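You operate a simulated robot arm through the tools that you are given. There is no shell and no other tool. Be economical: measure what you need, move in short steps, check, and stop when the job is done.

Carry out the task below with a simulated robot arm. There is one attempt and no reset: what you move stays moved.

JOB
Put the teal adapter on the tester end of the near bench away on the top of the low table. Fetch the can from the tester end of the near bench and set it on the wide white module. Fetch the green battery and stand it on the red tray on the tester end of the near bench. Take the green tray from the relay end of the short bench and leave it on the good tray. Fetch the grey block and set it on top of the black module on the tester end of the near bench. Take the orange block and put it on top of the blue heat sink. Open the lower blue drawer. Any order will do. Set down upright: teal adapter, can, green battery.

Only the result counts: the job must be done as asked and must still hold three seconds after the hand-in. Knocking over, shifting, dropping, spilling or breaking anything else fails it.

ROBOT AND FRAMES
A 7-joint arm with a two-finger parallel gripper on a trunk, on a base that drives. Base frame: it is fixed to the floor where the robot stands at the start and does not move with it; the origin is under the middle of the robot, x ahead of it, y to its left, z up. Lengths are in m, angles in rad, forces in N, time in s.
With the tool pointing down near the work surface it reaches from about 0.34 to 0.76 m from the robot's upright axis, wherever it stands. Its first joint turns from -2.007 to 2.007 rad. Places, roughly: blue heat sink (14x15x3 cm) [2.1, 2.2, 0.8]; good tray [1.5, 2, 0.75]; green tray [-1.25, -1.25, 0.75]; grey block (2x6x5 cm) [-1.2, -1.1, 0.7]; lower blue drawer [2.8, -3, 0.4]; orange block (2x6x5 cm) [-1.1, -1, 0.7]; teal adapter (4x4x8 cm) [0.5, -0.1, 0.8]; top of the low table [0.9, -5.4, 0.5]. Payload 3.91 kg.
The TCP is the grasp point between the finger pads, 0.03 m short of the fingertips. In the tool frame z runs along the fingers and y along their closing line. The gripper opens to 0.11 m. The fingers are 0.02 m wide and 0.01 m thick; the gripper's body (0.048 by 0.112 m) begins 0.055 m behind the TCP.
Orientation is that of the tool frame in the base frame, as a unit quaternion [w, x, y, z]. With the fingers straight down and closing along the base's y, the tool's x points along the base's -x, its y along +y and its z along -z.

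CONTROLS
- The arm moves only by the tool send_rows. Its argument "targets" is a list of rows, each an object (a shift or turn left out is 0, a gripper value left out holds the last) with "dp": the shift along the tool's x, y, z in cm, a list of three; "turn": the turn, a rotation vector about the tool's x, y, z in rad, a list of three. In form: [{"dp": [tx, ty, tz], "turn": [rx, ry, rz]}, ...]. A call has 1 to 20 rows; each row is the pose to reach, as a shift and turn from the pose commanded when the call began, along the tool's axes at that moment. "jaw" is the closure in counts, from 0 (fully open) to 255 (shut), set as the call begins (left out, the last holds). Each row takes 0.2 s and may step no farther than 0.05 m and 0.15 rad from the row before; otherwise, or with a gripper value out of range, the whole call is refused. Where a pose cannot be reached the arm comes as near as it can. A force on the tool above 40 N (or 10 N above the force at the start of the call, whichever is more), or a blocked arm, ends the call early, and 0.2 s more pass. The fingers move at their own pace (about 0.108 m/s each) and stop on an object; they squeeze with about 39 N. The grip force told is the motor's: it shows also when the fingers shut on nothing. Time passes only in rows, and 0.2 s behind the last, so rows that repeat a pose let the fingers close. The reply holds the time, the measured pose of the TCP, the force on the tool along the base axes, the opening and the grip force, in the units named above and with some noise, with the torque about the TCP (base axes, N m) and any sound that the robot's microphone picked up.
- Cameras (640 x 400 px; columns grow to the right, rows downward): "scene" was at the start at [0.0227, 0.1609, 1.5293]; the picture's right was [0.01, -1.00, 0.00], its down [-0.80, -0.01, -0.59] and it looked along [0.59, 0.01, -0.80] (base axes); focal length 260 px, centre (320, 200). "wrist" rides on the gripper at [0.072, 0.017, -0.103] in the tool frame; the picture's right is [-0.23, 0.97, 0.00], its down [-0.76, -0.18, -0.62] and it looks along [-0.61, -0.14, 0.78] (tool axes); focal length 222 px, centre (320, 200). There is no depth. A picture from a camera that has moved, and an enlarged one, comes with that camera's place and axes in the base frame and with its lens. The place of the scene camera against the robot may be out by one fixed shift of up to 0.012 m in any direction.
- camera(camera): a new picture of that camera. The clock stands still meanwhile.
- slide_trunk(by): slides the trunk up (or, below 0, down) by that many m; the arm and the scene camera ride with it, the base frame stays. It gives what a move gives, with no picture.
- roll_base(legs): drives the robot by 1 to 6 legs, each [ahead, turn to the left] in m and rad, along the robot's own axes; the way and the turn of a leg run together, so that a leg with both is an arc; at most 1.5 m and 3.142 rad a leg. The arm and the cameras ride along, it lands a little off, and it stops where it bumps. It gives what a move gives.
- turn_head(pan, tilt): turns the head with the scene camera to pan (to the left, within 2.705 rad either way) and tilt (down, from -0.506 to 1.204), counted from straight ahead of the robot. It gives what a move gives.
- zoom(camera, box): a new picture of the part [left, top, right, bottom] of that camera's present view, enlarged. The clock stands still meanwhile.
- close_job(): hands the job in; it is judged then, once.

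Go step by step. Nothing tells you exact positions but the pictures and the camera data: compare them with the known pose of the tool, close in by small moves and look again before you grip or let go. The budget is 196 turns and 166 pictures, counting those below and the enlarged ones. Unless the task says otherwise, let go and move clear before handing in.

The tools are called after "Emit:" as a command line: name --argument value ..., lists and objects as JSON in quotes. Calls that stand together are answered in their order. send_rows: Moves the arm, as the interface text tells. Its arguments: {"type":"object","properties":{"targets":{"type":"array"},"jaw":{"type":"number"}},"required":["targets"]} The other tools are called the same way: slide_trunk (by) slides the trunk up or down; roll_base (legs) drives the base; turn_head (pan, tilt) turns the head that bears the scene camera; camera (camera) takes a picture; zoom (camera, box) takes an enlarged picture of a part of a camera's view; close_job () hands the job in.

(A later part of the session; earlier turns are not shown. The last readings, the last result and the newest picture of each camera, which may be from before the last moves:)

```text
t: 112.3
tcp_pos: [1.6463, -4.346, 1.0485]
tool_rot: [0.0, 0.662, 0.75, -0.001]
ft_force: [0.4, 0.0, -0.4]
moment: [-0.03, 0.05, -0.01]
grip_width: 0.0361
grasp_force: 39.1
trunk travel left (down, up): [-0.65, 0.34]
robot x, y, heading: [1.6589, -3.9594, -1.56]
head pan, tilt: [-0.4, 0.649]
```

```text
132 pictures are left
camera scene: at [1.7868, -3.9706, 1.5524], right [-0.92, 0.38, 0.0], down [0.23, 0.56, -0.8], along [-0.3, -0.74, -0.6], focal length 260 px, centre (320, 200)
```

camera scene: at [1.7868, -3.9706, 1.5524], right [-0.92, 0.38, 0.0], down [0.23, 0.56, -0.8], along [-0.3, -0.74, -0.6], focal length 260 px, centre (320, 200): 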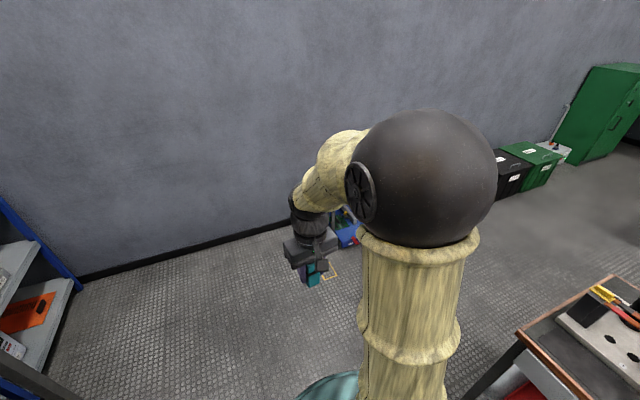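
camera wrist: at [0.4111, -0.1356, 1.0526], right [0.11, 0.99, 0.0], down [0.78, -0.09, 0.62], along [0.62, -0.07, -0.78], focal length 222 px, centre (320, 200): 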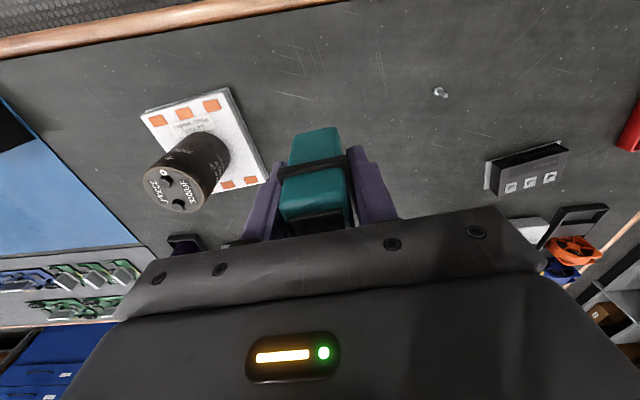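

The arm hides the table; I advance and turn so the table appears left of the arm.

Emit:
roll_base --legs '[[0.75, 0], [0, -1.35]]'

Emit:
turn_head --pan 0.4 --tilt 0.75

Emit:
camera --camera "scene"

```text
t: 119.7
tcp_pos: [1.2828, -4.7844, 1.0489]
tool_rot: [0.0, 0.985, 0.172, 0.0]
ft_force: [0.0, 0.4, -1.4]
moment: [-0.01, 0.0, 0.0]
grip_width: 0.0363
grasp_force: 39.0
trunk travel left (down, up): [-0.65, 0.34]
robot x, y, heading: [1.6625, -4.7108, -2.911]
head pan, tilt: [-0.4, 0.649]
```

```text
t: 120.8
tcp_pos: [1.2817, -4.7836, 1.0496]
tool_rot: [0.0, 0.985, 0.172, 0.001]
ft_force: [0.1, 0.6, -0.8]
moment: [0.06, 0.0, 0.02]
grip_width: 0.0363
grasp_force: 39.2
trunk travel left (down, up): [-0.65, 0.34]
robot x, y, heading: [1.6604, -4.7105, -2.913]
head pan, tilt: [0.4, 0.75]
```

```text
131 pictures are left
camera scene: at [1.6973, -4.8871, 1.5438], right [-0.59, 0.81, 0.0], down [0.55, 0.4, -0.73], along [-0.59, -0.43, -0.68], focal length 260 px, centre (320, 200)
```

scene: 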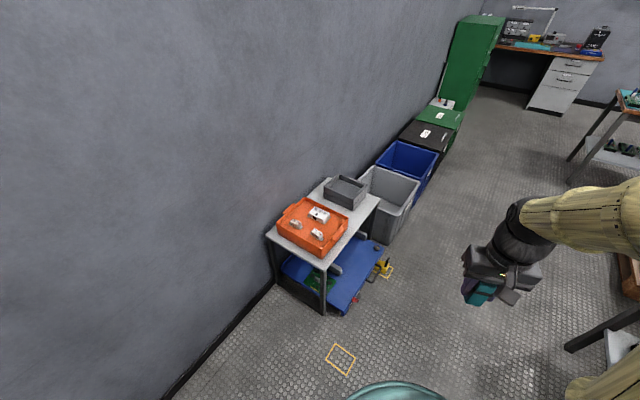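

Emit:
zoom --camera "scene" --box '[240, 160, 420, 320]'

```text
2.50 times, centred on (330, 240) of scene
camera zoom: at [1.6973, -4.8871, 1.5438], right [-0.59, 0.81, 0.0], down [0.55, 0.4, -0.73], along [-0.59, -0.43, -0.68], focal length 650 px, centre (295, 100)
```

zoom: 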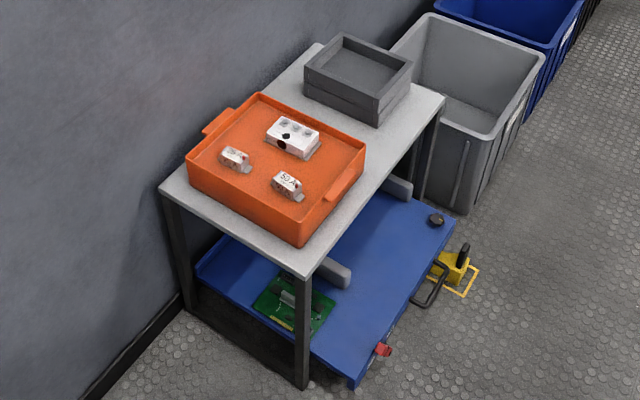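

Free spot on the low table lies between the boxes at about (0.80,-5.345), table top z≈0.5. I drive in sideways to (1.04,-4.71) facing -x.

Emit:
roll_base --legs '[[0, -0.228], [0.62, 0]]'

Emit:
turn_head --pan 1.1 --tilt 0.9

Emit:
camera --camera "scene"

```text
t: 125.1
tcp_pos: [0.6522, -4.6981, 1.0488]
tool_rot: [0.0, 0.998, 0.06, 0.001]
ft_force: [0.0, 0.3, -1.9]
moment: [-0.01, -0.01, 0.03]
grip_width: 0.036
grasp_force: 38.8
trunk travel left (down, up): [-0.65, 0.34]
robot x, y, heading: [1.0419, -4.7124, -3.141]
head pan, tilt: [0.4, 0.75]
```

```text
t: 126.2
tcp_pos: [0.6522, -4.6989, 1.0489]
tool_rot: [0.001, 0.998, 0.06, 0.0]
ft_force: [-0.1, -0.2, -0.6]
moment: [-0.04, 0.0, 0.04]
grip_width: 0.0361
grasp_force: 39.5
trunk travel left (down, up): [-0.65, 0.34]
robot x, y, heading: [1.0417, -4.711, -3.14]
head pan, tilt: [1.1, 0.901]
```

```text
129 pictures are left
camera scene: at [1.075, -4.924, 1.5319], right [-0.89, 0.45, 0.0], down [0.35, 0.7, -0.62], along [-0.28, -0.55, -0.78], focal length 260 px, centre (320, 200)
```

scene: 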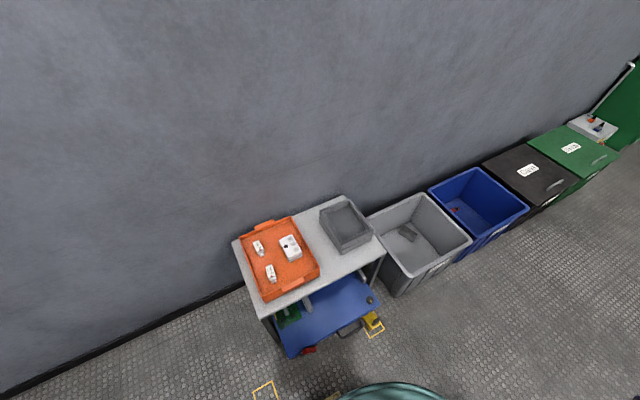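

Moving the adapter over the free spot at height, keeping orientation.

Emit:
send_rows --targets '[{"dp": [0.3, 3, 0]}, {"dp": [0.8, 7.5, 0]}, {"dp": [1.3, 12, 0]}, {"dp": [1.7, 16.5, 0]}, {"dp": [2.2, 21, 0]}, {"dp": [2.7, 25.5, 0]}, {"dp": [3.2, 30, 0]}, {"dp": [3.7, 34.5, 0]}, {"dp": [4.1, 39, 0]}, {"dp": [4.6, 43.5, 0]}, {"dp": [5.1, 48, 0]}, {"dp": [5.5, 52.5, 0]}, {"dp": [6, 57, 0]}, {"dp": [6.4, 61.5, 0]}, {"dp": [6.8, 64.5, 0]}, {"dp": [6.9, 65.7, 0]}, {"dp": [6.9, 65.7, 0]}]'

Emit:
slide_trunk --by -0.38

Emit:
camera --camera "wrist"

Emit:
camera --camera "scene"

```text
t: 129.8
tcp_pos: [0.7996, -5.3435, 1.049]
tool_rot: [-0.001, 0.998, 0.06, 0.0]
ft_force: [-0.3, 0.8, -1.4]
moment: [-0.02, 0.02, -0.01]
grip_width: 0.0362
grasp_force: 39.0
trunk travel left (down, up): [-0.65, 0.34]
robot x, y, heading: [1.0417, -4.7111, -3.133]
head pan, tilt: [1.1, 0.901]
```

```text
t: 133.5
tcp_pos: [0.8004, -5.3422, 0.6689]
tool_rot: [0.0, 0.998, 0.059, 0.0]
ft_force: [-0.5, -0.9, -0.6]
moment: [0.01, 0.02, 0.01]
grip_width: 0.036
grasp_force: 38.6
trunk travel left (down, up): [-0.27, 0.72]
robot x, y, heading: [1.0429, -4.7118, -3.14]
head pan, tilt: [1.1, 0.901]
```

```text
128 pictures are left
camera wrist: at [0.8755, -5.3514, 0.773], right [-0.11, -0.99, 0.0], down [-0.78, 0.09, 0.62], along [-0.62, 0.07, -0.78], focal length 222 px, centre (320, 200)
```

wrist: 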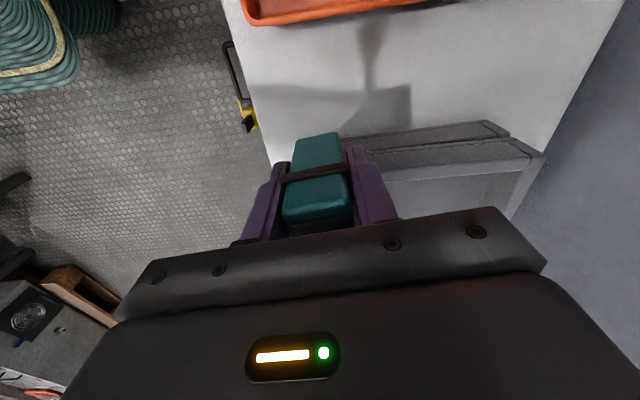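

```text
127 pictures are left
camera scene: at [1.0752, -4.9243, 1.1518], right [-0.89, 0.45, 0.0], down [0.35, 0.7, -0.62], along [-0.28, -0.55, -0.78], focal length 260 px, centre (320, 200)
```

scene: 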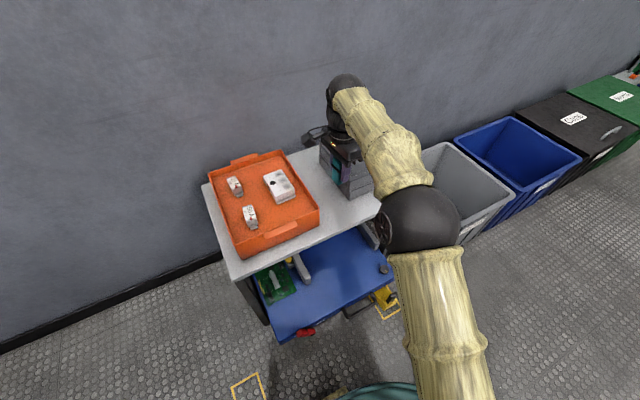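

Spot is clear; shift 1 cm in +x, then lower.

Emit:
send_rows --targets '[{"dp": [0.9, 0.1, 3]}, {"dp": [0.9, 0.1, 6]}, {"dp": [0.9, 0.1, 9]}, {"dp": [0.9, 0.1, 10]}, {"dp": [0.9, 0.1, 10.5]}]'

Emit:
camera --camera "wrist"

```text
t: 134.7
tcp_pos: [0.8099, -5.3438, 0.5638]
tool_rot: [0.0, 0.998, 0.06, 0.0]
ft_force: [-0.4, 0.7, -2.3]
moment: [0.02, 0.0, 0.02]
grip_width: 0.0363
grasp_force: 38.8
trunk travel left (down, up): [-0.27, 0.72]
robot x, y, heading: [1.0362, -4.7099, -3.134]
head pan, tilt: [1.1, 0.901]
```

```text
126 pictures are left
camera wrist: at [0.8849, -5.3513, 0.668], right [-0.11, -0.99, 0.0], down [-0.78, 0.09, 0.62], along [-0.62, 0.07, -0.78], focal length 222 px, centre (320, 200)
```

wrist: 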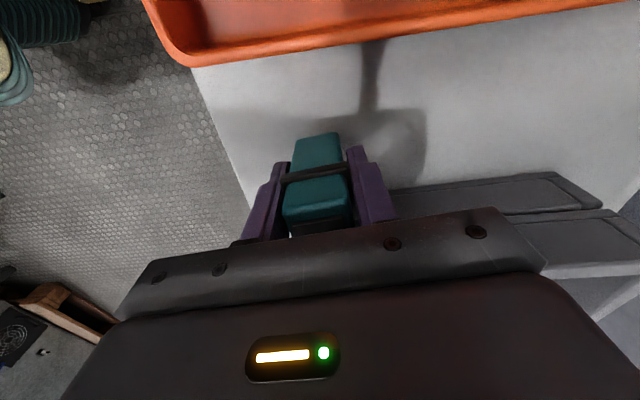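

Emit:
send_rows --targets '[{"dp": [0, 0, 0.3]}, {"dp": [0, 0, 0.6]}, {"dp": [0, 0, 0.8]}]'

```text
t: 135.5
tcp_pos: [0.8098, -5.3433, 0.5572]
tool_rot: [0.0, 0.998, 0.06, 0.0]
ft_force: [-0.6, 0.0, -0.4]
moment: [-0.01, -0.04, 0.0]
grip_width: 0.0361
grasp_force: 38.7
trunk travel left (down, up): [-0.27, 0.72]
robot x, y, heading: [1.0418, -4.7112, -3.136]
head pan, tilt: [1.1, 0.901]
```

Emit:
send_rows --targets '[{"dp": [0, 0, 0.2]}, {"dp": [0, 0, 0.4]}, {"dp": [0, 0, 0.5]}]'

```text
t: 136.3
tcp_pos: [0.8105, -5.3424, 0.5507]
tool_rot: [0.0, 0.998, 0.06, 0.0]
ft_force: [0.9, 0.7, -1.4]
moment: [0.01, 0.0, 0.01]
grip_width: 0.0361
grasp_force: 39.3
trunk travel left (down, up): [-0.27, 0.72]
robot x, y, heading: [1.0397, -4.7073, -3.142]
head pan, tilt: [1.1, 0.901]
```

Emit:
send_rows --targets '[{"dp": [0, 0, 0.2]}, {"dp": [0, 0, 0.35]}, {"dp": [0, 0, 0.5]}]'

```text
t: 137.1
tcp_pos: [0.8098, -5.343, 0.5483]
tool_rot: [0.001, 0.998, 0.061, -0.001]
ft_force: [1.1, 3.9, 14.9]
moment: [0.28, -0.05, -0.02]
grip_width: 0.0363
grasp_force: 38.9
trunk travel left (down, up): [-0.27, 0.72]
robot x, y, heading: [1.0401, -4.7122, -3.138]
head pan, tilt: [1.1, 0.901]
```

Contact. Release and rise.

Emit:
send_rows --targets '[{"dp": [0, 0, -0.2]}, {"dp": [0, 0, -0.2]}, {"dp": [0, 0, -0.2]}]' --jaw 110

Emit:
send_rows --targets '[{"dp": [0, 0, -1.5]}, {"dp": [0, 0, -5]}, {"dp": [0, 0, -9.5]}, {"dp": [0, 0, -14]}, {"dp": [0, 0, -14]}]'

Emit:
camera --camera "wrist"

```text
t: 137.9
tcp_pos: [0.8094, -5.3425, 0.5479]
tool_rot: [0.0, 0.998, 0.06, 0.0]
ft_force: [0.1, -0.2, 0.2]
moment: [0.01, 0.01, -0.05]
grip_width: 0.0626
grasp_force: 0.0
trunk travel left (down, up): [-0.27, 0.72]
robot x, y, heading: [1.0385, -4.713, -3.136]
head pan, tilt: [1.1, 0.901]
```

```text
t: 139.1
tcp_pos: [0.8091, -5.3414, 0.6885]
tool_rot: [0.0, 0.998, 0.06, -0.001]
ft_force: [0.1, 0.1, 1.5]
moment: [0.0, 0.0, 0.03]
grip_width: 0.0627
grasp_force: 0.2
trunk travel left (down, up): [-0.27, 0.72]
robot x, y, heading: [1.0404, -4.712, -3.141]
head pan, tilt: [1.1, 0.901]
```

```text
125 pictures are left
camera wrist: at [0.8841, -5.3511, 0.793], right [-0.11, -0.99, 0.0], down [-0.78, 0.09, 0.62], along [-0.62, 0.07, -0.78], focal length 222 px, centre (320, 200)
```

wrist: 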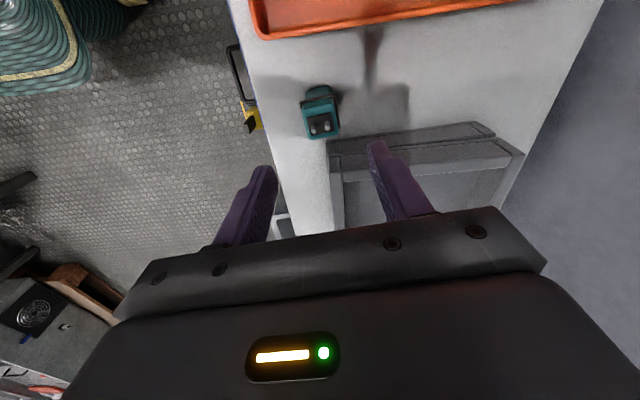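

Adapter placed upright. I retract the arm along the same path and drive toward the blue cabinet.

Emit:
send_rows --targets '[{"dp": [-0.1, -3, -2]}, {"dp": [-0.8, -7.5, -4]}, {"dp": [-1.3, -12, -6]}, {"dp": [-1.7, -16.5, -8]}, {"dp": [-2.2, -21, -10]}, {"dp": [-2.7, -25.5, -12]}, {"dp": [-3.2, -30, -14]}, {"dp": [-3.7, -34.5, -14]}, {"dp": [-4.1, -39, -14]}, {"dp": [-4.6, -43.5, -14]}, {"dp": [-5.1, -48, -14]}, {"dp": [-5.5, -52.5, -14]}, {"dp": [-6, -57, -14]}, {"dp": [-6.9, -61.5, -14]}, {"dp": [-7.4, -64.5, -14]}, {"dp": [-8, -65.7, -14]}, {"dp": [-8, -65.7, -14]}]'

Emit:
roll_base --legs '[[-0.65, 0], [0, -1.571], [0.85, 0], [0.85, 0], [0, -1.571]]'

Emit:
turn_head --pan -0.1 --tilt 0.6

Emit:
camera --camera "scene"

```text
t: 142.7
tcp_pos: [0.6519, -4.6991, 0.8284]
tool_rot: [-0.001, 0.998, 0.061, 0.001]
ft_force: [-0.2, -0.1, -0.8]
moment: [-0.01, -0.01, 0.0]
grip_width: 0.0627
grasp_force: 0.1
trunk travel left (down, up): [-0.27, 0.72]
robot x, y, heading: [1.0417, -4.7122, -3.138]
head pan, tilt: [1.1, 0.901]
```

```text
t: 162.2
tcp_pos: [2.0372, -3.0131, 0.8295]
tool_rot: [0.0, -0.066, 0.998, 0.0]
ft_force: [-0.8, 0.4, 0.3]
moment: [0.01, -0.03, -0.03]
grip_width: 0.0625
grasp_force: 0.0
trunk travel left (down, up): [-0.27, 0.72]
robot x, y, heading: [1.6464, -3.0033, 0.017]
head pan, tilt: [1.1, 0.901]
```

```text
t: 163.6
tcp_pos: [2.0375, -3.0121, 0.8282]
tool_rot: [0.001, -0.066, 0.998, 0.0]
ft_force: [0.0, -0.7, 0.3]
moment: [0.0, 0.01, -0.02]
grip_width: 0.0624
grasp_force: 0.0
trunk travel left (down, up): [-0.27, 0.72]
robot x, y, heading: [1.6481, -3.006, 0.013]
head pan, tilt: [-0.099, 0.6]
```

```text
124 pictures are left
camera scene: at [1.6836, -2.8544, 1.1766], right [-0.08, -1.0, 0.0], down [-0.56, 0.05, -0.82], along [0.82, -0.07, -0.57], focal length 260 px, centre (320, 200)
```

scene: 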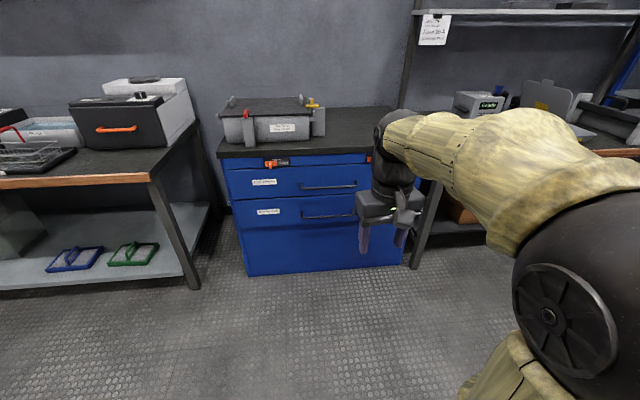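

Emit:
zoom --camera "scene" --box '[210, 130, 420, 290]'

```text
2.50 times, centred on (315, 210) of scene
camera zoom: at [1.6836, -2.8544, 1.1766], right [-0.08, -1.0, 0.0], down [-0.56, 0.05, -0.82], along [0.82, -0.07, -0.57], focal length 650 px, centre (332, 175)
```

zoom: 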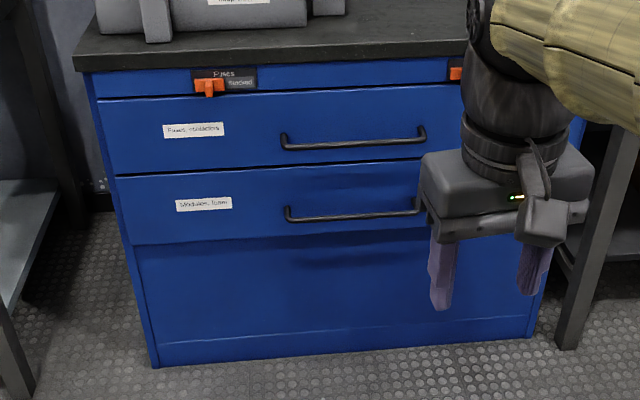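

The lower drawer's handle bar is about at x 2.63, y -2.86..-3.10, z 0.437. I extend the arm and turn the gripper to point forward with jaws closing vertically.

Emit:
send_rows --targets '[{"dp": [-4, 0, 0], "turn": [0, 0, 0.07]}, {"dp": [-8, 0, 0], "turn": [0, 0, 0.133]}, {"dp": [-12, 0, 0], "turn": [0, 0, 0.133]}, {"dp": [-16.5, 0, 0], "turn": [0, 0, 0.133]}, {"dp": [-21, 0.3, 0], "turn": [0, 0, 0.133]}, {"dp": [-21, 0.3, 0], "turn": [0, 0, 0.133]}]' --jaw 80

Emit:
send_rows --targets '[{"turn": [0.081, -0.081, -0.081]}, {"turn": [0.162, -0.162, -0.162]}, {"turn": [0.242, -0.242, -0.242]}, {"turn": [0.323, -0.323, -0.323]}, {"turn": [0.403, -0.403, -0.403]}, {"turn": [0.484, -0.484, -0.484]}, {"turn": [0.564, -0.564, -0.564]}, {"turn": [0.645, -0.645, -0.645]}, {"turn": [0.726, -0.726, -0.726]}, {"turn": [0.806, -0.806, -0.806]}, {"turn": [0.887, -0.887, -0.887]}, {"turn": [0.967, -0.967, -0.967]}, {"turn": [1.048, -1.048, -1.048]}, {"turn": [1.128, -1.128, -1.128]}, {"turn": [1.209, -1.209, -1.209]}, {"turn": [1.209, -1.209, -1.209]}]'

Emit:
camera --camera "scene"

```text
t: 164.9
tcp_pos: [2.2465, -2.9823, 0.8271]
tool_rot: [0.001, 0.001, 1.0, 0.0]
ft_force: [-0.7, -0.2, 0.2]
moment: [0.03, -0.03, -0.02]
grip_width: 0.0756
grasp_force: 0.0
trunk travel left (down, up): [-0.27, 0.72]
robot x, y, heading: [1.6507, -3.0074, 0.014]
head pan, tilt: [-0.099, 0.6]
```

```text
t: 168.6
tcp_pos: [2.2509, -2.9663, 0.8048]
tool_rot: [-0.486, 0.524, -0.496, 0.493]
ft_force: [0.9, -0.6, -0.3]
moment: [0.01, -0.02, -0.03]
grip_width: 0.0756
grasp_force: 0.0
out of reach, approached as far as the arm can: row 15
trunk travel left (down, up): [-0.27, 0.72]
robot x, y, heading: [1.6513, -3.0062, 0.021]
head pan, tilt: [-0.099, 0.6]
stopped in row 16: the arm was blocked; the commanded pose is now the measured one
```

```text
122 pictures are left
camera scene: at [1.6847, -2.8542, 1.1765], right [-0.08, -1.0, 0.0], down [-0.56, 0.05, -0.82], along [0.82, -0.07, -0.57], focal length 260 px, centre (320, 200)
```

scene: 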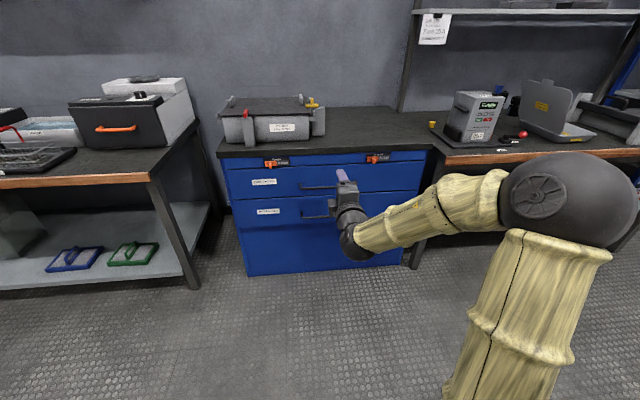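

The gripper points forward. I lower the trunk and then the arm to handle height, and check with the wrist camera.

Emit:
slide_trunk --by -0.265

Emit:
send_rows --targets '[{"dp": [0, 3, 0]}, {"dp": [0, 7, 0]}, {"dp": [0, 10.3, 0]}, {"dp": [0, 10.3, 0]}]'

Emit:
camera --camera "wrist"

Emit:
zoom --camera "scene" --box '[210, 80, 450, 240]'

```text
t: 171.3
tcp_pos: [2.2495, -2.9658, 0.5406]
tool_rot: [-0.487, 0.522, -0.496, 0.495]
ft_force: [0.5, -0.3, -0.4]
moment: [0.03, -0.01, -0.01]
grip_width: 0.0757
grasp_force: 0.0
trunk travel left (down, up): [-0.005, 0.985]
robot x, y, heading: [1.6478, -3.0053, 0.01]
head pan, tilt: [-0.099, 0.6]
```

```text
t: 172.3
tcp_pos: [2.2482, -2.968, 0.4909]
tool_rot: [-0.486, 0.523, -0.496, 0.494]
ft_force: [0.5, 0.5, -0.4]
moment: [0.0, -0.02, 0.0]
grip_width: 0.0756
grasp_force: 0.1
out of reach, approached as far as the arm can: row 2, 3, 4
trunk travel left (down, up): [-0.005, 0.985]
robot x, y, heading: [1.6503, -3.0029, 0.019]
head pan, tilt: [-0.099, 0.6]
```

```text
121 pictures are left
camera wrist: at [2.1463, -3.0446, 0.4812], right [-0.04, 0.19, -0.98], down [-0.63, 0.76, 0.17], along [0.78, 0.63, 0.09], focal length 222 px, centre (320, 200)
```

wrist: 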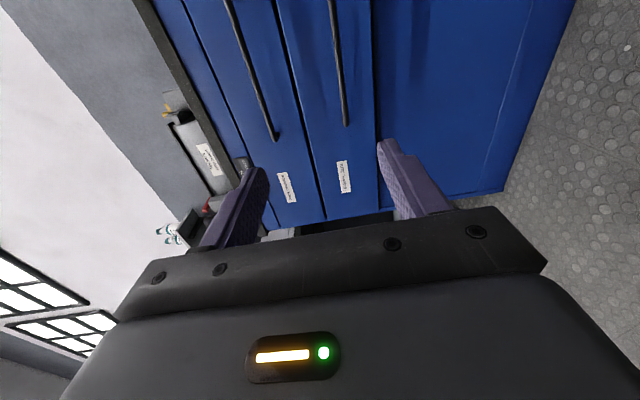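

```text
2.50 times, centred on (330, 160) of scene
camera zoom: at [1.6836, -2.8545, 0.9116], right [-0.08, -1.0, 0.0], down [-0.56, 0.05, -0.82], along [0.82, -0.07, -0.57], focal length 650 px, centre (295, 300)
```

zoom: 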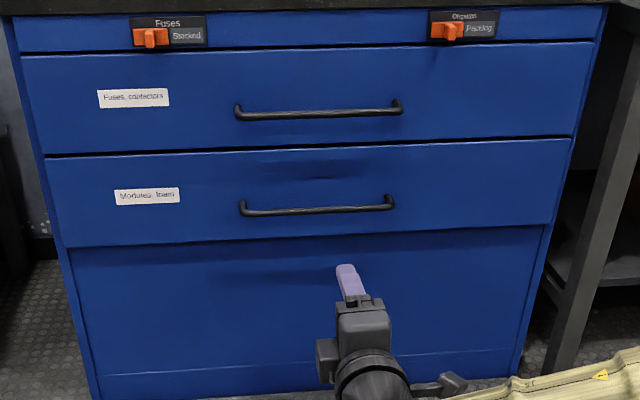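

I can't get low enough with a level tool, so I pitch the tool downward about 0.45 rad.

Emit:
send_rows --targets '[{"turn": [-0.12, 0, 0]}, {"turn": [-0.24, 0, 0]}, {"turn": [-0.36, 0, 0]}, {"turn": [-0.45, 0, 0]}, {"turn": [-0.45, 0, 0]}]'

```text
t: 173.5
tcp_pos: [2.2476, -2.9688, 0.4902]
tool_rot: [-0.357, 0.618, -0.594, 0.372]
ft_force: [-0.7, -0.4, -0.1]
moment: [-0.04, 0.03, 0.02]
grip_width: 0.0754
grasp_force: 0.1
trunk travel left (down, up): [-0.005, 0.985]
robot x, y, heading: [1.6499, -3.0099, 0.017]
head pan, tilt: [-0.099, 0.6]
```

Emit:
send_rows --targets '[{"dp": [0, 2.4, 1.2]}, {"dp": [0, 4.9, 2.45]}, {"dp": [0, 4.9, 2.45]}]'

Emit:
zoom --camera "scene" --box '[230, 120, 430, 270]'

```text
t: 174.3
tcp_pos: [2.2467, -2.9711, 0.4355]
tool_rot: [-0.356, 0.618, -0.594, 0.371]
ft_force: [0.3, -0.3, -0.4]
moment: [-0.05, -0.01, 0.02]
grip_width: 0.0755
grasp_force: 0.1
trunk travel left (down, up): [-0.005, 0.985]
robot x, y, heading: [1.647, -3.0036, 0.022]
head pan, tilt: [-0.099, 0.6]
```

```text
2.67 times, centred on (330, 195) of scene
camera zoom: at [1.6836, -2.8545, 0.9116], right [-0.08, -1.0, 0.0], down [-0.56, 0.05, -0.82], along [0.82, -0.07, -0.57], focal length 694 px, centre (293, 213)
```

zoom: 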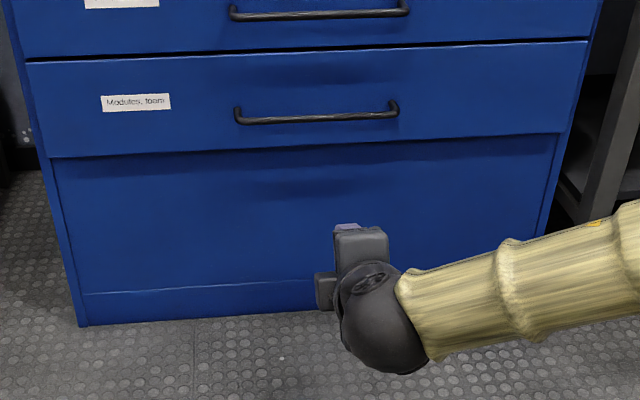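

Height reached. Driving forward toward the handle.

Emit:
roll_base --legs '[[0.27, 0]]'

Emit:
camera --camera "wrist"

Emit:
zoom --camera "scene" --box '[230, 160, 430, 310]'

```text
t: 176.2
tcp_pos: [2.5162, -2.9666, 0.4354]
tool_rot: [-0.358, 0.619, -0.593, 0.37]
ft_force: [0.5, 0.7, -0.8]
moment: [0.01, 0.0, -0.01]
grip_width: 0.0755
grasp_force: 0.0
trunk travel left (down, up): [-0.005, 0.985]
robot x, y, heading: [1.919, -3.0032, 0.017]
head pan, tilt: [-0.099, 0.6]
```

```text
118 pictures are left
camera wrist: at [2.4199, -3.0405, 0.4727], right [-0.46, 0.19, -0.87], down [-0.48, 0.77, 0.42], along [0.74, 0.61, -0.26], focal length 222 px, centre (320, 200)
```

wrist: 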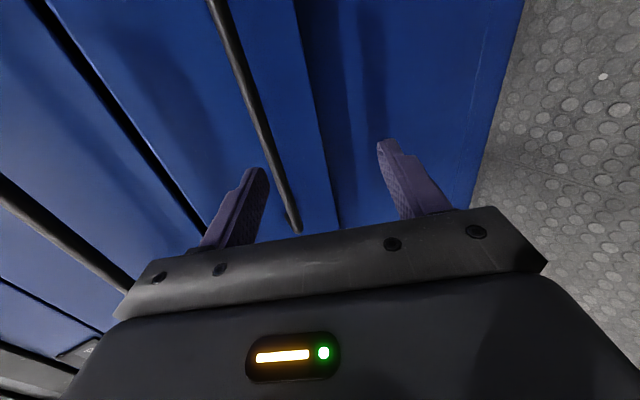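

```text
2.67 times, centred on (330, 235) of scene
camera zoom: at [1.9536, -2.8503, 0.9116], right [-0.08, -1.0, 0.0], down [-0.56, 0.05, -0.82], along [0.82, -0.07, -0.57], focal length 694 px, centre (293, 107)
```

zoom: 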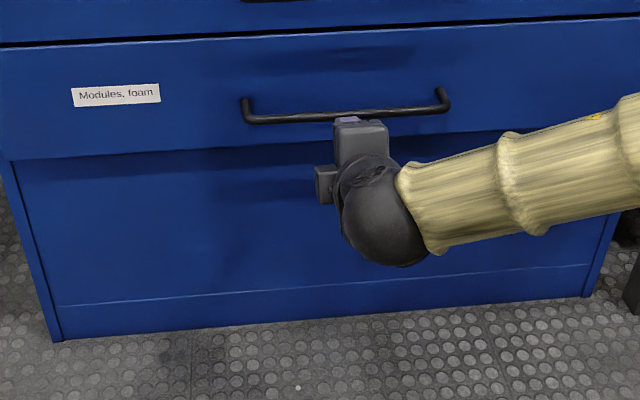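

Bar measured at x≈2.611, z≈0.441. I align laterally in the tool frame first, jaws partly closed, then look.

Emit:
send_rows --targets '[{"dp": [0, -2.4, 0]}, {"dp": [0, -4.86, 0]}, {"dp": [0, -4.86, 0]}]' --jaw 140

Emit:
camera --camera "wrist"

Emit:
zoom --camera "scene" --box '[260, 160, 400, 265]'

```text
t: 177.0
tcp_pos: [2.5393, -2.9655, 0.4794]
tool_rot: [-0.358, 0.619, -0.593, 0.371]
ft_force: [-0.7, 0.3, 0.5]
moment: [0.04, -0.03, 0.01]
grip_width: 0.0498
grasp_force: 0.1
trunk travel left (down, up): [-0.005, 0.985]
robot x, y, heading: [1.9229, -3.0037, 0.017]
head pan, tilt: [-0.099, 0.6]
```

```text
116 pictures are left
camera wrist: at [2.4422, -3.0384, 0.5162], right [-0.46, 0.19, -0.87], down [-0.48, 0.77, 0.42], along [0.74, 0.61, -0.26], focal length 222 px, centre (320, 200)
```

wrist: 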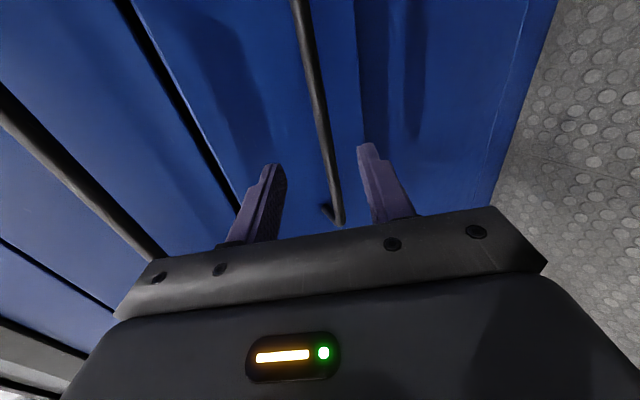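

```text
3.81 times, centred on (330, 212) of scene
camera zoom: at [1.9536, -2.8503, 0.9116], right [-0.08, -1.0, 0.0], down [-0.56, 0.05, -0.82], along [0.82, -0.07, -0.57], focal length 991 px, centre (282, 152)
```

zoom: 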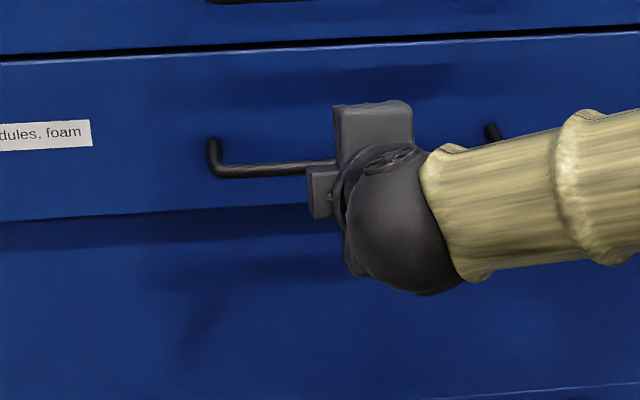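

The bar is centred between the fingers. Advancing along the tool axis.

Emit:
send_rows --targets '[{"dp": [0, 0, 2.5]}, {"dp": [0, 0, 4.5]}, {"dp": [0, 0, 5.6]}, {"dp": [0, 0, 6.3]}]'

Emit:
camera --camera "wrist"

```text
t: 178.0
tcp_pos: [2.595, -2.965, 0.4493]
tool_rot: [-0.358, 0.619, -0.593, 0.371]
ft_force: [0.1, 0.1, 0.6]
moment: [0.0, 0.01, 0.01]
grip_width: 0.0494
grasp_force: 0.1
trunk travel left (down, up): [-0.005, 0.985]
robot x, y, heading: [1.9158, -2.9999, 0.017]
head pan, tilt: [-0.099, 0.6]
```

```text
114 pictures are left
camera wrist: at [2.4982, -3.0386, 0.4862], right [-0.46, 0.19, -0.87], down [-0.48, 0.77, 0.42], along [0.74, 0.61, -0.26], focal length 222 px, centre (320, 200)
```

wrist: 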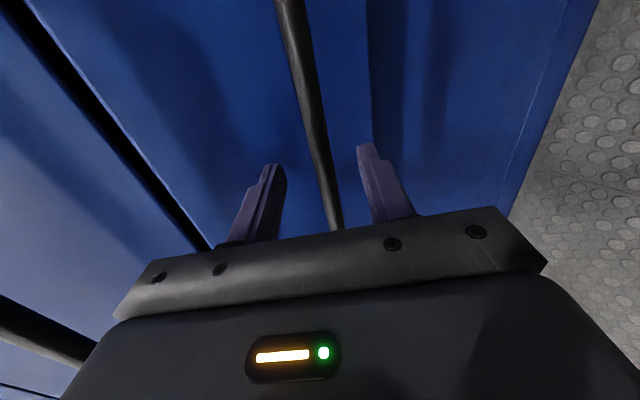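

Bar lies within the fingertips. Closing.

Emit:
send_rows --targets '[{"dp": [0, 0, 0]}, {"dp": [0, 0, 0]}, {"dp": [0, 0, 0]}]' --jaw 255

```text
t: 178.8
tcp_pos: [2.5939, -2.9657, 0.4465]
tool_rot: [-0.356, 0.62, -0.594, 0.368]
ft_force: [-26.6, -3.2, -21.5]
moment: [0.86, 0.42, -0.52]
grip_width: 0.0121
grasp_force: 45.1
trunk travel left (down, up): [-0.005, 0.985]
robot x, y, heading: [1.9198, -3.0003, 0.023]
head pan, tilt: [-0.099, 0.6]
```

Handle gripped. Pulling gently 4 cm with the arm to test.

Emit:
send_rows --targets '[{"dp": [0, 0.3, 0]}, {"dp": [0, 0.77, -0.88]}, {"dp": [0, 1.24, -1.77]}, {"dp": [0, 1.71, -2.65]}, {"dp": [0, 2.2, -3.5]}]'

```text
t: 180.0
tcp_pos: [2.5546, -2.9661, 0.4462]
tool_rot: [-0.357, 0.618, -0.594, 0.371]
ft_force: [2.3, -2.2, -15.1]
moment: [0.97, 0.13, -0.08]
grip_width: 0.0122
grasp_force: 45.4
trunk travel left (down, up): [-0.005, 0.985]
robot x, y, heading: [1.919, -3.0016, 0.015]
head pan, tilt: [-0.099, 0.6]
```

It slides easily. Pulling the rest with the base.

Emit:
roll_base --legs '[[-0.24, 0]]'

Emit:
camera --camera "scene"

```text
t: 181.8
tcp_pos: [2.3102, -2.9702, 0.4469]
tool_rot: [-0.357, 0.617, -0.595, 0.371]
ft_force: [2.9, -11.7, -5.9]
moment: [0.65, 0.04, -0.7]
grip_width: 0.0121
grasp_force: 45.2
trunk travel left (down, up): [-0.005, 0.985]
robot x, y, heading: [1.6778, -3.0035, 0.016]
head pan, tilt: [-0.099, 0.6]
```

```text
113 pictures are left
camera scene: at [1.7113, -2.8547, 0.9117], right [-0.08, -1.0, 0.0], down [-0.56, 0.05, -0.82], along [0.82, -0.07, -0.57], focal length 260 px, centre (320, 200)
```

scene: 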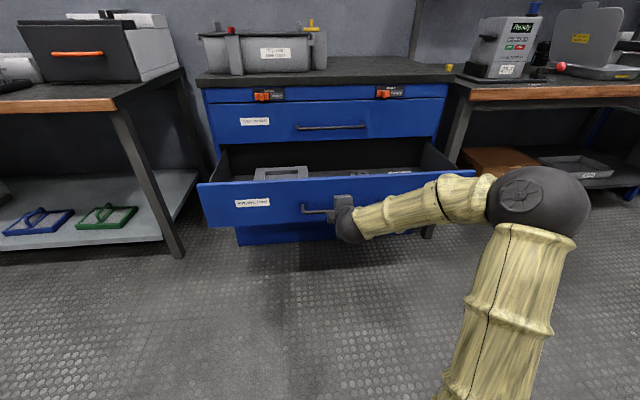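

Drawer is open about 28 cm; I pull a little further to be sure.

Emit:
roll_base --legs '[[-0.07, 0]]'

Emit:
zoom --camera "scene" --box '[180, 80, 500, 280]'

```text
t: 182.8
tcp_pos: [2.2412, -2.9723, 0.4457]
tool_rot: [-0.357, 0.617, -0.594, 0.372]
ft_force: [2.0, -3.8, -3.9]
moment: [0.85, 0.06, -0.33]
grip_width: 0.0121
grasp_force: 45.1
trunk travel left (down, up): [-0.005, 0.985]
robot x, y, heading: [1.6039, -3.0087, 0.019]
head pan, tilt: [-0.099, 0.6]
```

```text
2.00 times, centred on (340, 180) of scene
camera zoom: at [1.6401, -2.8556, 0.9116], right [-0.08, -1.0, 0.0], down [-0.56, 0.05, -0.82], along [0.82, -0.07, -0.57], focal length 520 px, centre (280, 240)
```

zoom: 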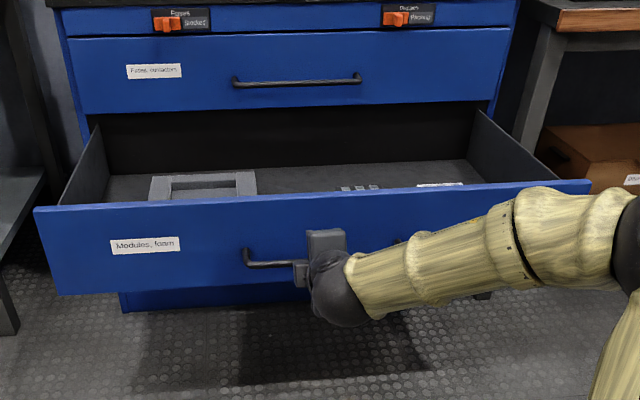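

Open by about 35 cm. Release the handle and back away.

Emit:
send_rows --targets '[{"dp": [0, 0, 0]}, {"dp": [0, 0, 0]}, {"dp": [0, 0, -1.5]}, {"dp": [0, 0, -4]}, {"dp": [0, 0, -5]}]' --jaw 140

Emit:
roll_base --legs '[[-0.15, 0]]'

Emit:
camera --camera "wrist"

```text
t: 184.0
tcp_pos: [2.1958, -2.9706, 0.4704]
tool_rot: [-0.357, 0.617, -0.594, 0.372]
ft_force: [-0.2, 0.1, 0.4]
moment: [0.02, 0.02, 0.0]
grip_width: 0.0496
grasp_force: 0.1
trunk travel left (down, up): [-0.005, 0.985]
robot x, y, heading: [1.6062, -3.0095, 0.012]
head pan, tilt: [-0.099, 0.6]
```

```text
t: 185.3
tcp_pos: [2.0462, -2.9727, 0.4696]
tool_rot: [-0.356, 0.618, -0.594, 0.372]
ft_force: [-0.2, -0.4, -0.3]
moment: [0.0, 0.0, 0.0]
grip_width: 0.0497
grasp_force: 0.1
trunk travel left (down, up): [-0.005, 0.985]
robot x, y, heading: [1.4565, -3.0076, 0.01]
head pan, tilt: [-0.099, 0.6]
```

```text
111 pictures are left
camera wrist: at [1.949, -3.047, 0.5066], right [-0.46, 0.19, -0.87], down [-0.48, 0.77, 0.42], along [0.75, 0.61, -0.26], focal length 222 px, centre (320, 200)
```

wrist: 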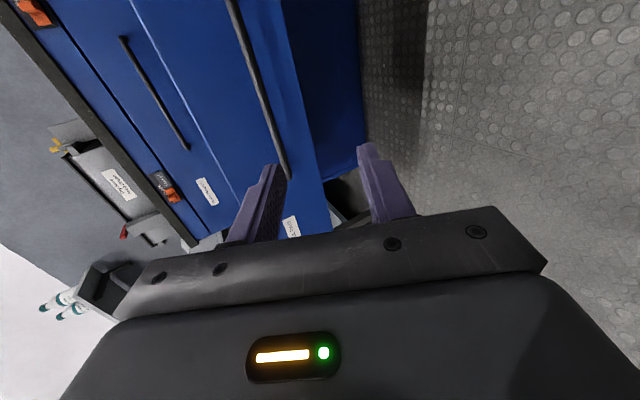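

Now raise the trunk and turn the gripper back down.

Emit:
slide_trunk --by 0.645

Emit:
send_rows --targets '[{"turn": [0.13, 0, 0]}, {"turn": [0.26, 0, 0]}, {"turn": [0.39, 0, 0]}, {"turn": [0.47, 0, 0]}]'

Emit:
send_rows --targets '[{"turn": [-0.081, 0.081, 0.081]}, {"turn": [-0.162, 0.162, 0.162]}, {"turn": [-0.242, 0.242, 0.242]}, {"turn": [-0.323, 0.323, 0.323]}, {"turn": [-0.403, 0.403, 0.403]}, {"turn": [-0.484, 0.484, 0.484]}, {"turn": [-0.564, 0.564, 0.564]}, {"turn": [-0.645, 0.645, 0.645]}, {"turn": [-0.726, 0.726, 0.726]}, {"turn": [-0.806, 0.806, 0.806]}, {"turn": [-0.887, 0.887, 0.887]}, {"turn": [-0.967, 0.967, 0.967]}, {"turn": [-1.048, 1.048, 1.048]}, {"turn": [-1.128, 1.128, 1.128]}, {"turn": [-1.209, 1.209, 1.209]}, {"turn": [-1.209, 1.209, 1.209]}]'

```text
refused: 0.645 is not a number from -0.4 to 0.4
```

```text
t: 186.3
tcp_pos: [2.0467, -2.9731, 0.4698]
tool_rot: [-0.471, 0.536, -0.511, 0.48]
ft_force: [-0.4, 0.9, -0.7]
moment: [0.0, -0.01, 0.02]
grip_width: 0.0495
grasp_force: 0.1
out of reach, approached as far as the arm can: row 4
trunk travel left (down, up): [-0.005, 0.985]
robot x, y, heading: [1.4542, -3.0092, 0.025]
head pan, tilt: [-0.099, 0.6]
```

```text
t: 189.8
tcp_pos: [2.045, -2.9738, 0.4694]
tool_rot: [-0.051, -0.007, 0.999, -0.017]
ft_force: [-0.5, -0.3, 0.3]
moment: [0.01, 0.02, 0.03]
grip_width: 0.0497
grasp_force: 0.1
trunk travel left (down, up): [-0.005, 0.985]
robot x, y, heading: [1.4535, -3.0073, 0.017]
head pan, tilt: [-0.099, 0.6]
```

Level the tool, fold the arm, raise the trunk, and drive back around toward the short bench.

Emit:
send_rows --targets '[{"dp": [3, 0, -1], "turn": [-0.035, -0.102, 0]}, {"dp": [7, 0, -2], "turn": [-0.035, -0.102, 0]}, {"dp": [11, 0, -3], "turn": [-0.035, -0.102, 0]}, {"dp": [15, 0, -4], "turn": [-0.035, -0.102, 0]}, {"dp": [19, -1, -4], "turn": [-0.035, -0.102, 0]}, {"dp": [19, -1, -4], "turn": [-0.035, -0.102, 0]}]'

Emit:
slide_trunk --by 0.4

Emit:
slide_trunk --by 0.245

Emit:
roll_base --legs '[[0, 1.33], [1.1, 0], [0, 0.225], [1.45, 0], [1.45, 0]]'

```text
t: 191.2
tcp_pos: [1.8607, -2.9829, 0.5284]
tool_rot: [0.002, -0.008, 1.0, -0.001]
ft_force: [0.6, 0.3, -0.9]
moment: [-0.01, -0.04, -0.03]
grip_width: 0.0496
grasp_force: 0.1
trunk travel left (down, up): [-0.005, 0.985]
robot x, y, heading: [1.4546, -3.0079, 0.021]
head pan, tilt: [-0.099, 0.6]
```

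```text
t: 195.0
tcp_pos: [1.861, -2.9847, 0.9283]
tool_rot: [0.002, -0.007, 1.0, -0.001]
ft_force: [-1.0, -0.2, 0.1]
moment: [0.03, -0.01, -0.01]
grip_width: 0.0497
grasp_force: 0.1
trunk travel left (down, up): [-0.405, 0.585]
robot x, y, heading: [1.4509, -3.0073, 0.019]
head pan, tilt: [-0.099, 0.6]
```

```text
t: 197.5
tcp_pos: [1.8611, -2.9848, 1.1728]
tool_rot: [0.001, -0.009, 1.0, 0.0]
ft_force: [-0.4, 0.3, 0.1]
moment: [-0.06, -0.01, -0.04]
grip_width: 0.0496
grasp_force: 0.0
trunk travel left (down, up): [-0.65, 0.34]
robot x, y, heading: [1.4532, -3.008, 0.018]
head pan, tilt: [-0.099, 0.6]
```

```text
t: 220.8
tcp_pos: [1.671, 1.367, 1.1725]
tool_rot: [-0.002, 0.708, -0.706, -0.001]
ft_force: [-0.6, 0.2, 0.3]
moment: [-0.02, 0.01, -0.03]
grip_width: 0.0497
grasp_force: 0.2
trunk travel left (down, up): [-0.65, 0.34]
robot x, y, heading: [1.6964, 0.9625, 1.577]
head pan, tilt: [-0.099, 0.6]
```

While here I look at the good tray and heat sink on the cabinet.

Emit:
turn_head --pan 0.0 --tilt 0.6

Emit:
camera --camera "scene"

Emit:
camera --camera "wrist"

```text
t: 221.5
tcp_pos: [1.6721, 1.3657, 1.172]
tool_rot: [-0.003, 0.708, -0.706, -0.001]
ft_force: [-1.3, -0.3, -0.8]
moment: [-0.01, -0.01, 0.02]
grip_width: 0.0498
grasp_force: 0.1
trunk travel left (down, up): [-0.65, 0.34]
robot x, y, heading: [1.6904, 0.9618, 1.569]
head pan, tilt: [0.0, 0.6]
```

```text
110 pictures are left
camera scene: at [1.5476, 0.9953, 1.5566], right [1.0, 0.0, 0.0], down [0.0, -0.57, -0.82], along [0.0, 0.82, -0.57], focal length 260 px, centre (320, 200)
```

scene: 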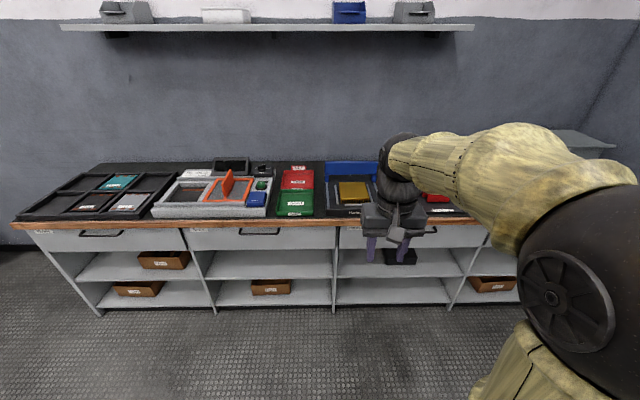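

```text
109 pictures are left
camera wrist: at [1.6561, 1.2933, 1.2765], right [-0.97, 0.23, 0.0], down [0.18, 0.76, 0.63], along [0.14, 0.61, -0.78], focal length 222 px, centre (320, 200)
```

wrist: 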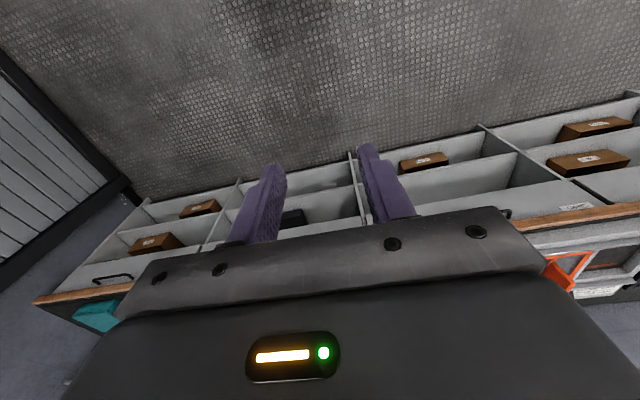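

Emit:
zoom --camera "scene" --box '[130, 140, 380, 240]'

Emit:
turn_head --pan -0.55 --tilt 0.55

Emit:
camera --camera "scene"

```text
2.56 times, centred on (255, 190) of scene
camera zoom: at [1.5476, 0.9953, 1.5566], right [1.0, 0.0, 0.0], down [0.0, -0.57, -0.82], along [0.0, 0.82, -0.57], focal length 666 px, centre (486, 226)
```

zoom: 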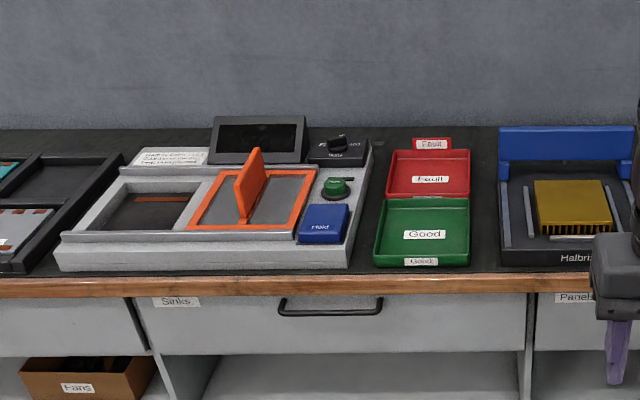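

```text
t: 222.5
tcp_pos: [1.671, 1.3668, 1.173]
tool_rot: [-0.002, 0.708, -0.707, -0.001]
ft_force: [-0.7, 1.0, 0.5]
moment: [-0.01, 0.0, -0.02]
grip_width: 0.0497
grasp_force: 0.1
trunk travel left (down, up): [-0.65, 0.34]
robot x, y, heading: [1.6899, 0.9586, 1.574]
head pan, tilt: [-0.55, 0.55]
```

```text
107 pictures are left
camera scene: at [1.5944, 0.9837, 1.5611], right [0.85, -0.52, 0.0], down [-0.27, -0.45, -0.85], along [0.44, 0.73, -0.52], focal length 260 px, centre (320, 200)
```

scene: 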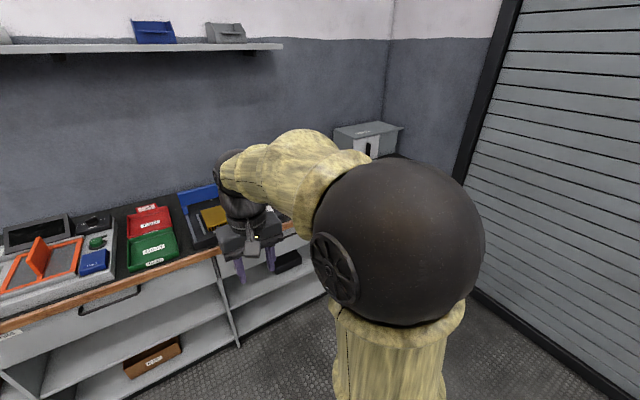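

Good tray (green "Good") is centred near (1.415,2.13). Now driving to the short bench.

Emit:
roll_base --legs '[[0, 1.568], [1.0, 0], [0.95, 0], [0, 1.571], [1.0, 0], [1.0, 0]]'

Emit:
roll_base --legs '[[0, -1.571]]'

Emit:
turn_head --pan 0.0 --tilt 0.8

Emit:
camera --camera "scene"

```text
t: 249.4
tcp_pos: [-0.199, -1.4692, 1.173]
tool_rot: [0.0, 0.701, 0.713, -0.002]
ft_force: [1.0, 0.2, -0.4]
moment: [0.01, 0.02, -0.02]
grip_width: 0.0495
grasp_force: 0.0
trunk travel left (down, up): [-0.65, 0.34]
robot x, y, heading: [-0.228, -1.0673, -1.555]
head pan, tilt: [-0.55, 0.55]
```

```text
t: 253.6
tcp_pos: [-0.6308, -1.0859, 1.1738]
tool_rot: [0.0, 1.0, 0.006, -0.003]
ft_force: [0.3, 0.6, 0.5]
moment: [0.03, -0.02, 0.03]
grip_width: 0.0495
grasp_force: 0.0
trunk travel left (down, up): [-0.65, 0.34]
robot x, y, heading: [-0.2256, -1.0603, -3.132]
head pan, tilt: [-0.55, 0.55]
```

```text
t: 254.6
tcp_pos: [-0.6309, -1.0865, 1.1726]
tool_rot: [0.0, 1.0, 0.006, -0.002]
ft_force: [-0.7, 0.5, 0.4]
moment: [-0.02, 0.01, 0.0]
grip_width: 0.0497
grasp_force: 0.0
trunk travel left (down, up): [-0.65, 0.34]
robot x, y, heading: [-0.2281, -1.0653, -3.13]
head pan, tilt: [0.0, 0.799]
```

```text
106 pictures are left
camera scene: at [-0.2342, -1.2087, 1.5398], right [-0.01, 1.0, 0.0], down [0.72, 0.01, -0.7], along [-0.7, -0.01, -0.72], focal length 260 px, centre (320, 200)
```

scene: 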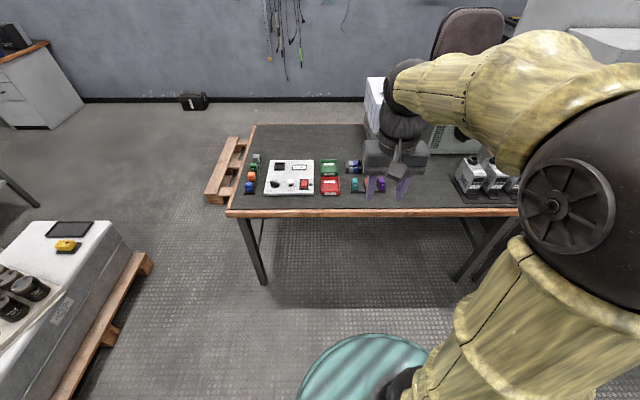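

Emit:
zoom --camera "scene" --box '[230, 130, 400, 220]'

```text
3.76 times, centred on (315, 175) of scene
camera zoom: at [-0.2342, -1.2087, 1.5398], right [-0.01, 1.0, 0.0], down [0.72, 0.01, -0.7], along [-0.7, -0.01, -0.72], focal length 979 px, centre (339, 294)
```

zoom: 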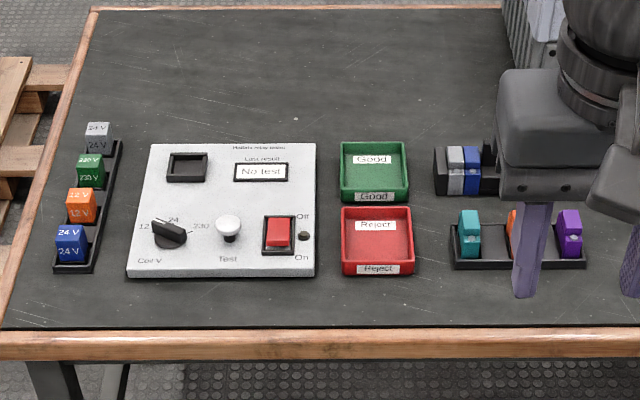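

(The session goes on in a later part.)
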